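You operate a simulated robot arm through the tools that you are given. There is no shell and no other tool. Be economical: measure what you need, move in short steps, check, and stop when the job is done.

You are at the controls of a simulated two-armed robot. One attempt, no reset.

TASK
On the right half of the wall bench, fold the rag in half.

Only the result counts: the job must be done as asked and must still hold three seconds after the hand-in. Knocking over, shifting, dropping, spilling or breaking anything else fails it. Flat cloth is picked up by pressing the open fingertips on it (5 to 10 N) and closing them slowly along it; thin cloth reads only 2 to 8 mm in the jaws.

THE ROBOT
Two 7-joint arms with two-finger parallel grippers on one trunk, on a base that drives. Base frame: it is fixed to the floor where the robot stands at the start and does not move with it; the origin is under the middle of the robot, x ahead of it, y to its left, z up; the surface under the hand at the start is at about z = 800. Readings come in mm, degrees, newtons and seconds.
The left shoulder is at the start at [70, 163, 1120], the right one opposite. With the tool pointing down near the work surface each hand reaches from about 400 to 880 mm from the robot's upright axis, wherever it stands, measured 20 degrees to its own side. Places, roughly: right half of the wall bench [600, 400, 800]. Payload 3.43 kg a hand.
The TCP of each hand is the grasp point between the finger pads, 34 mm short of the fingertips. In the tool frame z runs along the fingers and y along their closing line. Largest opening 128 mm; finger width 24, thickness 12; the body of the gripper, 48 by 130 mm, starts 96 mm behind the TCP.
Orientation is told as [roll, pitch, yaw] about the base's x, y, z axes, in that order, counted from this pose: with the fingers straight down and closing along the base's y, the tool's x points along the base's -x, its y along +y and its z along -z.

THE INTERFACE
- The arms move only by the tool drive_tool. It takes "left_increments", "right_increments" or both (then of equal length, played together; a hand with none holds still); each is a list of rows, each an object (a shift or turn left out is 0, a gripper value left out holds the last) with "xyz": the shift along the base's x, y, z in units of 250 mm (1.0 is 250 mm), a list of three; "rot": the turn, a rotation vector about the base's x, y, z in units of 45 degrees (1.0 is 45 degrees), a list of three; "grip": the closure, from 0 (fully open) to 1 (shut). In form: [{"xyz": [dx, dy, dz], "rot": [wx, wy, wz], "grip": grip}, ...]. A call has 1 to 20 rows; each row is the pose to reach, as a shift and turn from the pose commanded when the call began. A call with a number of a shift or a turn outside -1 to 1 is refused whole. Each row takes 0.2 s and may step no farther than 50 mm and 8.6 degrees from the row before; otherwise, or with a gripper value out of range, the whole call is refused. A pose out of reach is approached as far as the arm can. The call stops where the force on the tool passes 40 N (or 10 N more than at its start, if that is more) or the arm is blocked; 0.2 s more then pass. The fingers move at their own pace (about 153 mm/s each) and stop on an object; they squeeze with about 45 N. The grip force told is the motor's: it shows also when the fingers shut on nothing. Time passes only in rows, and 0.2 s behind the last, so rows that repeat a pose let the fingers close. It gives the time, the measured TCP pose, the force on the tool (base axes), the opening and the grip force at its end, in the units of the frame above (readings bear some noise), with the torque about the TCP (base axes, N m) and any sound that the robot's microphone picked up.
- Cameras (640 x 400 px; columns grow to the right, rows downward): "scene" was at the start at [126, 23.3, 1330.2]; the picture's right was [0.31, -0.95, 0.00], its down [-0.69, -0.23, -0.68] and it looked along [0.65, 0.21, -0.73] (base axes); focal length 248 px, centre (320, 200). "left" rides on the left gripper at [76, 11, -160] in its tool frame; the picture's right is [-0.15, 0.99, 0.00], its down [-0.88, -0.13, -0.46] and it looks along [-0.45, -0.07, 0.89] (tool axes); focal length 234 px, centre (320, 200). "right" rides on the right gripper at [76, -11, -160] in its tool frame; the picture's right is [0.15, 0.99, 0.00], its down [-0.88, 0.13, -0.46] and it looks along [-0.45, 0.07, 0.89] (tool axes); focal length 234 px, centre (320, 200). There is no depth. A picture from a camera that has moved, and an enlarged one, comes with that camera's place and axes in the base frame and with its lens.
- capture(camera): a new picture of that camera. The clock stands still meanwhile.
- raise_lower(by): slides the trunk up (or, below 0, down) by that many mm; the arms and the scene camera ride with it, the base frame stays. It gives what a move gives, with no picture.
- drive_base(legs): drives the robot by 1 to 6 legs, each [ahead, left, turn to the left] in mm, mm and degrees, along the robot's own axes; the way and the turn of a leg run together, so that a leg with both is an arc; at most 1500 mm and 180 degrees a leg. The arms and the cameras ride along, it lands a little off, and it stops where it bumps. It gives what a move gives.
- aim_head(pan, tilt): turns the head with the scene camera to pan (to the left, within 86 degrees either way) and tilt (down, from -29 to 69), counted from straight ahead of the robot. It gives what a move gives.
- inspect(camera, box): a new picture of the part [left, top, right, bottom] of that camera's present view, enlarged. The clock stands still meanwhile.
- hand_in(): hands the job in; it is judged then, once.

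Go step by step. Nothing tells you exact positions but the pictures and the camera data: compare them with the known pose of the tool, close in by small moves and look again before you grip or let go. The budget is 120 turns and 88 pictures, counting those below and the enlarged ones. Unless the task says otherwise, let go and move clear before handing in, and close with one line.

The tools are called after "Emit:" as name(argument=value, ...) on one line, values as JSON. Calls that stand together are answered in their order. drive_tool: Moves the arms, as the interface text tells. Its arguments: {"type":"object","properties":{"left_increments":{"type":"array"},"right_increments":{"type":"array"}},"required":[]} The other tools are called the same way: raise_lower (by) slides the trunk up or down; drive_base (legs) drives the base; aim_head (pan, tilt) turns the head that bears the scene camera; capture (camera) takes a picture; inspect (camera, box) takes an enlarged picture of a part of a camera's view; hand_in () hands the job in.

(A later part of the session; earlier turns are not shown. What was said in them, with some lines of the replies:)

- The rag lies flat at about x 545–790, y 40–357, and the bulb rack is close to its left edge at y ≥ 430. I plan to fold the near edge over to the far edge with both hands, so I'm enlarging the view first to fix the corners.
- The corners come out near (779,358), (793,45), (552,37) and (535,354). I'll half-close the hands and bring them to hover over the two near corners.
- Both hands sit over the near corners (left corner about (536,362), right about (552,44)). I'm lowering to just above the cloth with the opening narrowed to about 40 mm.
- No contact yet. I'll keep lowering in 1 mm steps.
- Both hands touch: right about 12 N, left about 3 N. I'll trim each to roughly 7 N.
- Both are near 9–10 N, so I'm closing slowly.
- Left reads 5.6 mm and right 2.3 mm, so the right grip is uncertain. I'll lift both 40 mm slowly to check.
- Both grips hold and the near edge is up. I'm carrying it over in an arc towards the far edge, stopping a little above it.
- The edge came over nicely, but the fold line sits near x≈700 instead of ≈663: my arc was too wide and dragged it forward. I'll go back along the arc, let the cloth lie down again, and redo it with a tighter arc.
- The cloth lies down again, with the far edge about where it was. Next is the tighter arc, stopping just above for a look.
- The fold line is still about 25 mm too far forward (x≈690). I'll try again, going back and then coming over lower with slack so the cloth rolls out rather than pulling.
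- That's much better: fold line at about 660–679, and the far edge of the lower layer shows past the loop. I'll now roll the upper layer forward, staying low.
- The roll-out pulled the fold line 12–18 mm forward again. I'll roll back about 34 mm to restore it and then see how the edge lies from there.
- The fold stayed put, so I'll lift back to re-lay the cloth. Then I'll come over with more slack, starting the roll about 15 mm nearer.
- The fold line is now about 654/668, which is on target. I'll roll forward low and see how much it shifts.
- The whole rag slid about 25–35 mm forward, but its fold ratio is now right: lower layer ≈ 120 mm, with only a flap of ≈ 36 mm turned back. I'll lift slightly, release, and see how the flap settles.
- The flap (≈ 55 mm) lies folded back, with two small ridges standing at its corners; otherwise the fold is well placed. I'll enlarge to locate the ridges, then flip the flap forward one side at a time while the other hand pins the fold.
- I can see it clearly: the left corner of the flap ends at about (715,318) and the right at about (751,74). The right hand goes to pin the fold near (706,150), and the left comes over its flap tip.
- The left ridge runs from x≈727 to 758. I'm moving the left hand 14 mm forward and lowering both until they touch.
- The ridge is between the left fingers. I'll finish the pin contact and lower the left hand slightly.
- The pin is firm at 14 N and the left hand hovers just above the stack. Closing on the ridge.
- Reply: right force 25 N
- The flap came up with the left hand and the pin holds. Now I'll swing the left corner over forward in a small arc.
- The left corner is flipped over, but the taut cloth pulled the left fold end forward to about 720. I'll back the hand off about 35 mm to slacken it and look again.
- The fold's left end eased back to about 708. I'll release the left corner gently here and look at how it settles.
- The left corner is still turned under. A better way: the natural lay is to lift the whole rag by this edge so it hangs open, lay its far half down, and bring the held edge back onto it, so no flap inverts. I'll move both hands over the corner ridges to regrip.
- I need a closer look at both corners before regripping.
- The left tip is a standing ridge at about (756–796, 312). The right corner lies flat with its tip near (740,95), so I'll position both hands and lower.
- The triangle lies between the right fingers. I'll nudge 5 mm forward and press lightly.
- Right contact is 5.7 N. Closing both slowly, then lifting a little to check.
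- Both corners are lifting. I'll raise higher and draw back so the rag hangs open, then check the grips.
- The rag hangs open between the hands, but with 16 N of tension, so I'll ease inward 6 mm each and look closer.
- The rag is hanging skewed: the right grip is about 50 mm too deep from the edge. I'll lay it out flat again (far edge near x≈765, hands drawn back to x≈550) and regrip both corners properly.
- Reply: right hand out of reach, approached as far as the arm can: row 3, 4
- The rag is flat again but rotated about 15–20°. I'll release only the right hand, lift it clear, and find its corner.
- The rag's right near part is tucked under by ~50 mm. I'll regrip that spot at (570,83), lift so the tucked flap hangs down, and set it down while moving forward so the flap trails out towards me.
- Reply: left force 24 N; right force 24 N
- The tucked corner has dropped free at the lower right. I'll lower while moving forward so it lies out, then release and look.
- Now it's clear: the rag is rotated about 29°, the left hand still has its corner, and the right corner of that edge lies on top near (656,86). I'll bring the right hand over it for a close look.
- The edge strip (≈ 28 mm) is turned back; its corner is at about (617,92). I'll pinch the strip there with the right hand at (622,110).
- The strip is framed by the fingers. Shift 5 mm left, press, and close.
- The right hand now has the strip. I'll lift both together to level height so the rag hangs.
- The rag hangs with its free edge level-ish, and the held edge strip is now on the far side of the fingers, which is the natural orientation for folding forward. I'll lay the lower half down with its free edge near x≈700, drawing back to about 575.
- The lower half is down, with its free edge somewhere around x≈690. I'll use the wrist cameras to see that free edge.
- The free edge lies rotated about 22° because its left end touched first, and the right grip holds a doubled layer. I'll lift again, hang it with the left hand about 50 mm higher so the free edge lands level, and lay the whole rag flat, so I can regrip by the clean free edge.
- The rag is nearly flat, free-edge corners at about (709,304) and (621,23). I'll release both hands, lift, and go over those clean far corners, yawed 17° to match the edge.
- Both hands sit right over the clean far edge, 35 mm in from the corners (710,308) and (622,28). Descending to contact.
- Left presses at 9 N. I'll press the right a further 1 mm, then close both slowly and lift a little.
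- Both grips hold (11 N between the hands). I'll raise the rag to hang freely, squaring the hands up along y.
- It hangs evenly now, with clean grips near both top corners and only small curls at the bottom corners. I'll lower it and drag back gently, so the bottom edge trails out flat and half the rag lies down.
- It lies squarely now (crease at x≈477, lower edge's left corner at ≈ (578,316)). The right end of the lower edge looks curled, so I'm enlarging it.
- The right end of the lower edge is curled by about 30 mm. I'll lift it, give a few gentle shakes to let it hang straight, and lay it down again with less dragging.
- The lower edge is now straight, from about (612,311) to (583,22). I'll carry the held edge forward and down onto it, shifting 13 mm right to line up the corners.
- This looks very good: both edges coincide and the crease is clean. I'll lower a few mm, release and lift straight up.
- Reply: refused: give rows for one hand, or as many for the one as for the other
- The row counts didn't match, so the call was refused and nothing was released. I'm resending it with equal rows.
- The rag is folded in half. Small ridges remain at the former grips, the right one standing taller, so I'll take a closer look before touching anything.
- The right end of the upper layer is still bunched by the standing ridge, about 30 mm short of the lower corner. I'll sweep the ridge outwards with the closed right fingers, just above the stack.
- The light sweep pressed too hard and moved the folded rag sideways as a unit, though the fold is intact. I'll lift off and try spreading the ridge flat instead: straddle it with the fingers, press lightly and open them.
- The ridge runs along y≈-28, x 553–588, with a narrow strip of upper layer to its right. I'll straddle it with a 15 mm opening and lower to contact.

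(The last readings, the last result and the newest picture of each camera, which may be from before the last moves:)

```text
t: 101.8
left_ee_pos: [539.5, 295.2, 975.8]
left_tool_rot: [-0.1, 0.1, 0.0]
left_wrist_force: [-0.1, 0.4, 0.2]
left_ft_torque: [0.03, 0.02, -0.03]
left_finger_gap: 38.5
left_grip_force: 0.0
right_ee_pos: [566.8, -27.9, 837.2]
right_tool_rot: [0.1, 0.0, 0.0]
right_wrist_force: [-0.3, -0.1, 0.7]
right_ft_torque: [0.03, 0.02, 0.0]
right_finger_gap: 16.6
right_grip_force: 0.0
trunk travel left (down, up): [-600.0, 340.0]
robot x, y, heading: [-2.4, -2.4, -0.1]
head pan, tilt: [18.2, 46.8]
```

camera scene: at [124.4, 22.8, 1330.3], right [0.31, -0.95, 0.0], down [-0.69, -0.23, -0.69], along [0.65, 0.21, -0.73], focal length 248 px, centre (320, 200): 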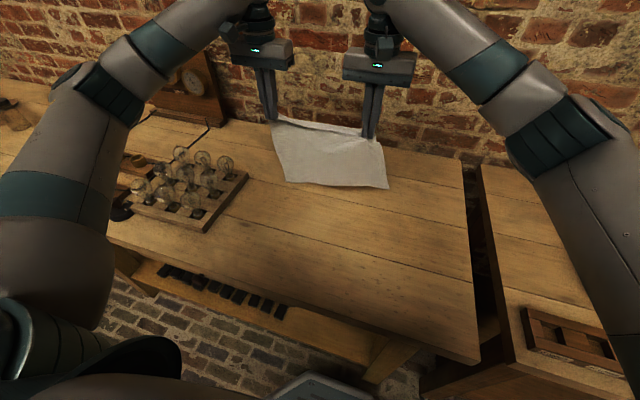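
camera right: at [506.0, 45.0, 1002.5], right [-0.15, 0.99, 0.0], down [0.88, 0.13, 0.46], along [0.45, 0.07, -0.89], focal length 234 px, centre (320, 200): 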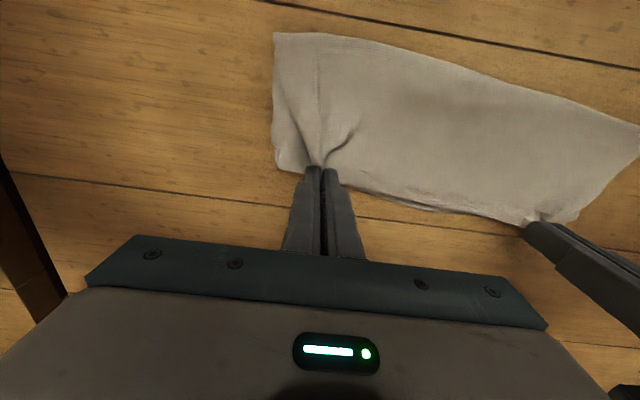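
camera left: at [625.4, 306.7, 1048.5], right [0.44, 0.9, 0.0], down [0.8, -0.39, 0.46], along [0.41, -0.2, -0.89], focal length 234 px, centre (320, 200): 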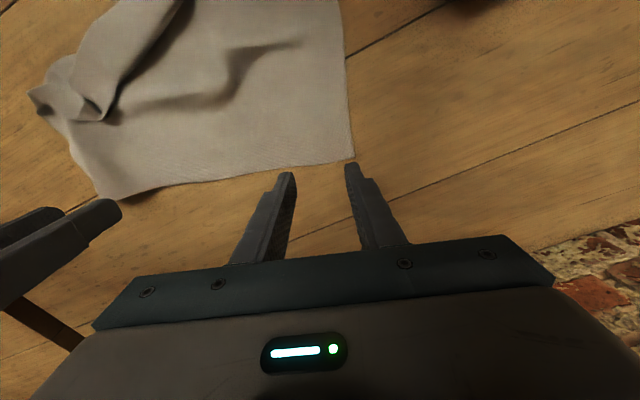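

Emit:
drive_tool(right_increments=[{"xyz": [0, 0, -0.004]}, {"xyz": [0, 0, -0.006]}, {"xyz": [0, 0, -0.007], "grip": 0.84}, {"xyz": [0, 0, -0.007], "grip": 0.8}, {"xyz": [0, 0, -0.007], "grip": 0.76}, {"xyz": [0, 0, -0.007], "grip": 0.72}, {"xyz": [0, 0, -0.007], "grip": 0.68}, {"xyz": [0, 0, -0.007], "grip": 0.64}, {"xyz": [0, 0, 0.1]}, {"xyz": [0, 0, 0.25]}, {"xyz": [0, -0.1, 0.4]}, {"xyz": [0, -0.25, 0.5]}])

Emit:
inspect(camera="scene", box=[270, 160, 430, 270])

```text
t: 104.4
left_ee_pos: [537.3, 292.7, 977.6]
left_tool_rot: [0.1, 0.0, 0.0]
left_wrist_force: [0.0, 0.4, 0.0]
left_ft_torque: [0.01, 0.04, -0.01]
left_finger_gap: 38.4
left_grip_force: 0.0
right_ee_pos: [563.7, -93.1, 964.7]
right_tool_rot: [0.0, 0.0, 0.0]
right_wrist_force: [-0.2, -0.4, -0.6]
right_ft_torque: [0.01, -0.06, -0.01]
right_finger_gap: 46.2
right_grip_force: 0.0
trunk travel left (down, up): [-600.0, 340.0]
robot x, y, heading: [2.7, 4.4, -0.0]
head pan, tilt: [18.2, 46.8]
```

```text
3.64 times, centred on (350, 215) of scene
camera zoom: at [125.1, 21.9, 1330.2], right [0.31, -0.95, 0.0], down [-0.69, -0.23, -0.69], along [0.65, 0.21, -0.73], focal length 900 px, centre (211, 146)
```

zoom: 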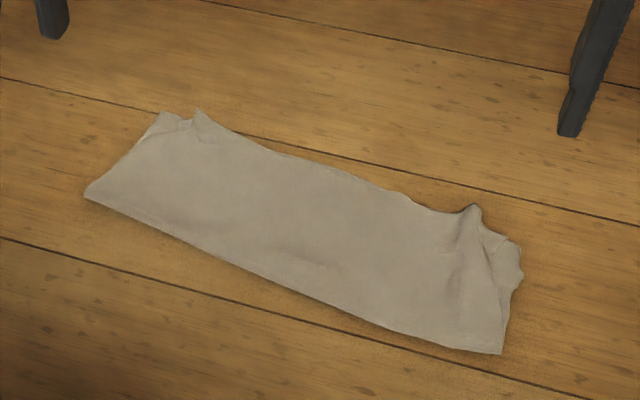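

The spread worked: the ridge is flatter, the upper layer nearly covers the lower, and both hands are well clear. I'm handing in.

Emit:
hand_in()

```text
The job is handed in.
```

The rag is folded in half on the bench and the job is handed in. Small ridges remain at the far edge, the larger at the right corner, where the upper layer stops slightly short of the lower one. The folded rag also ended up rotated and some way from where it first lay, and I saw nothing else disturbed.
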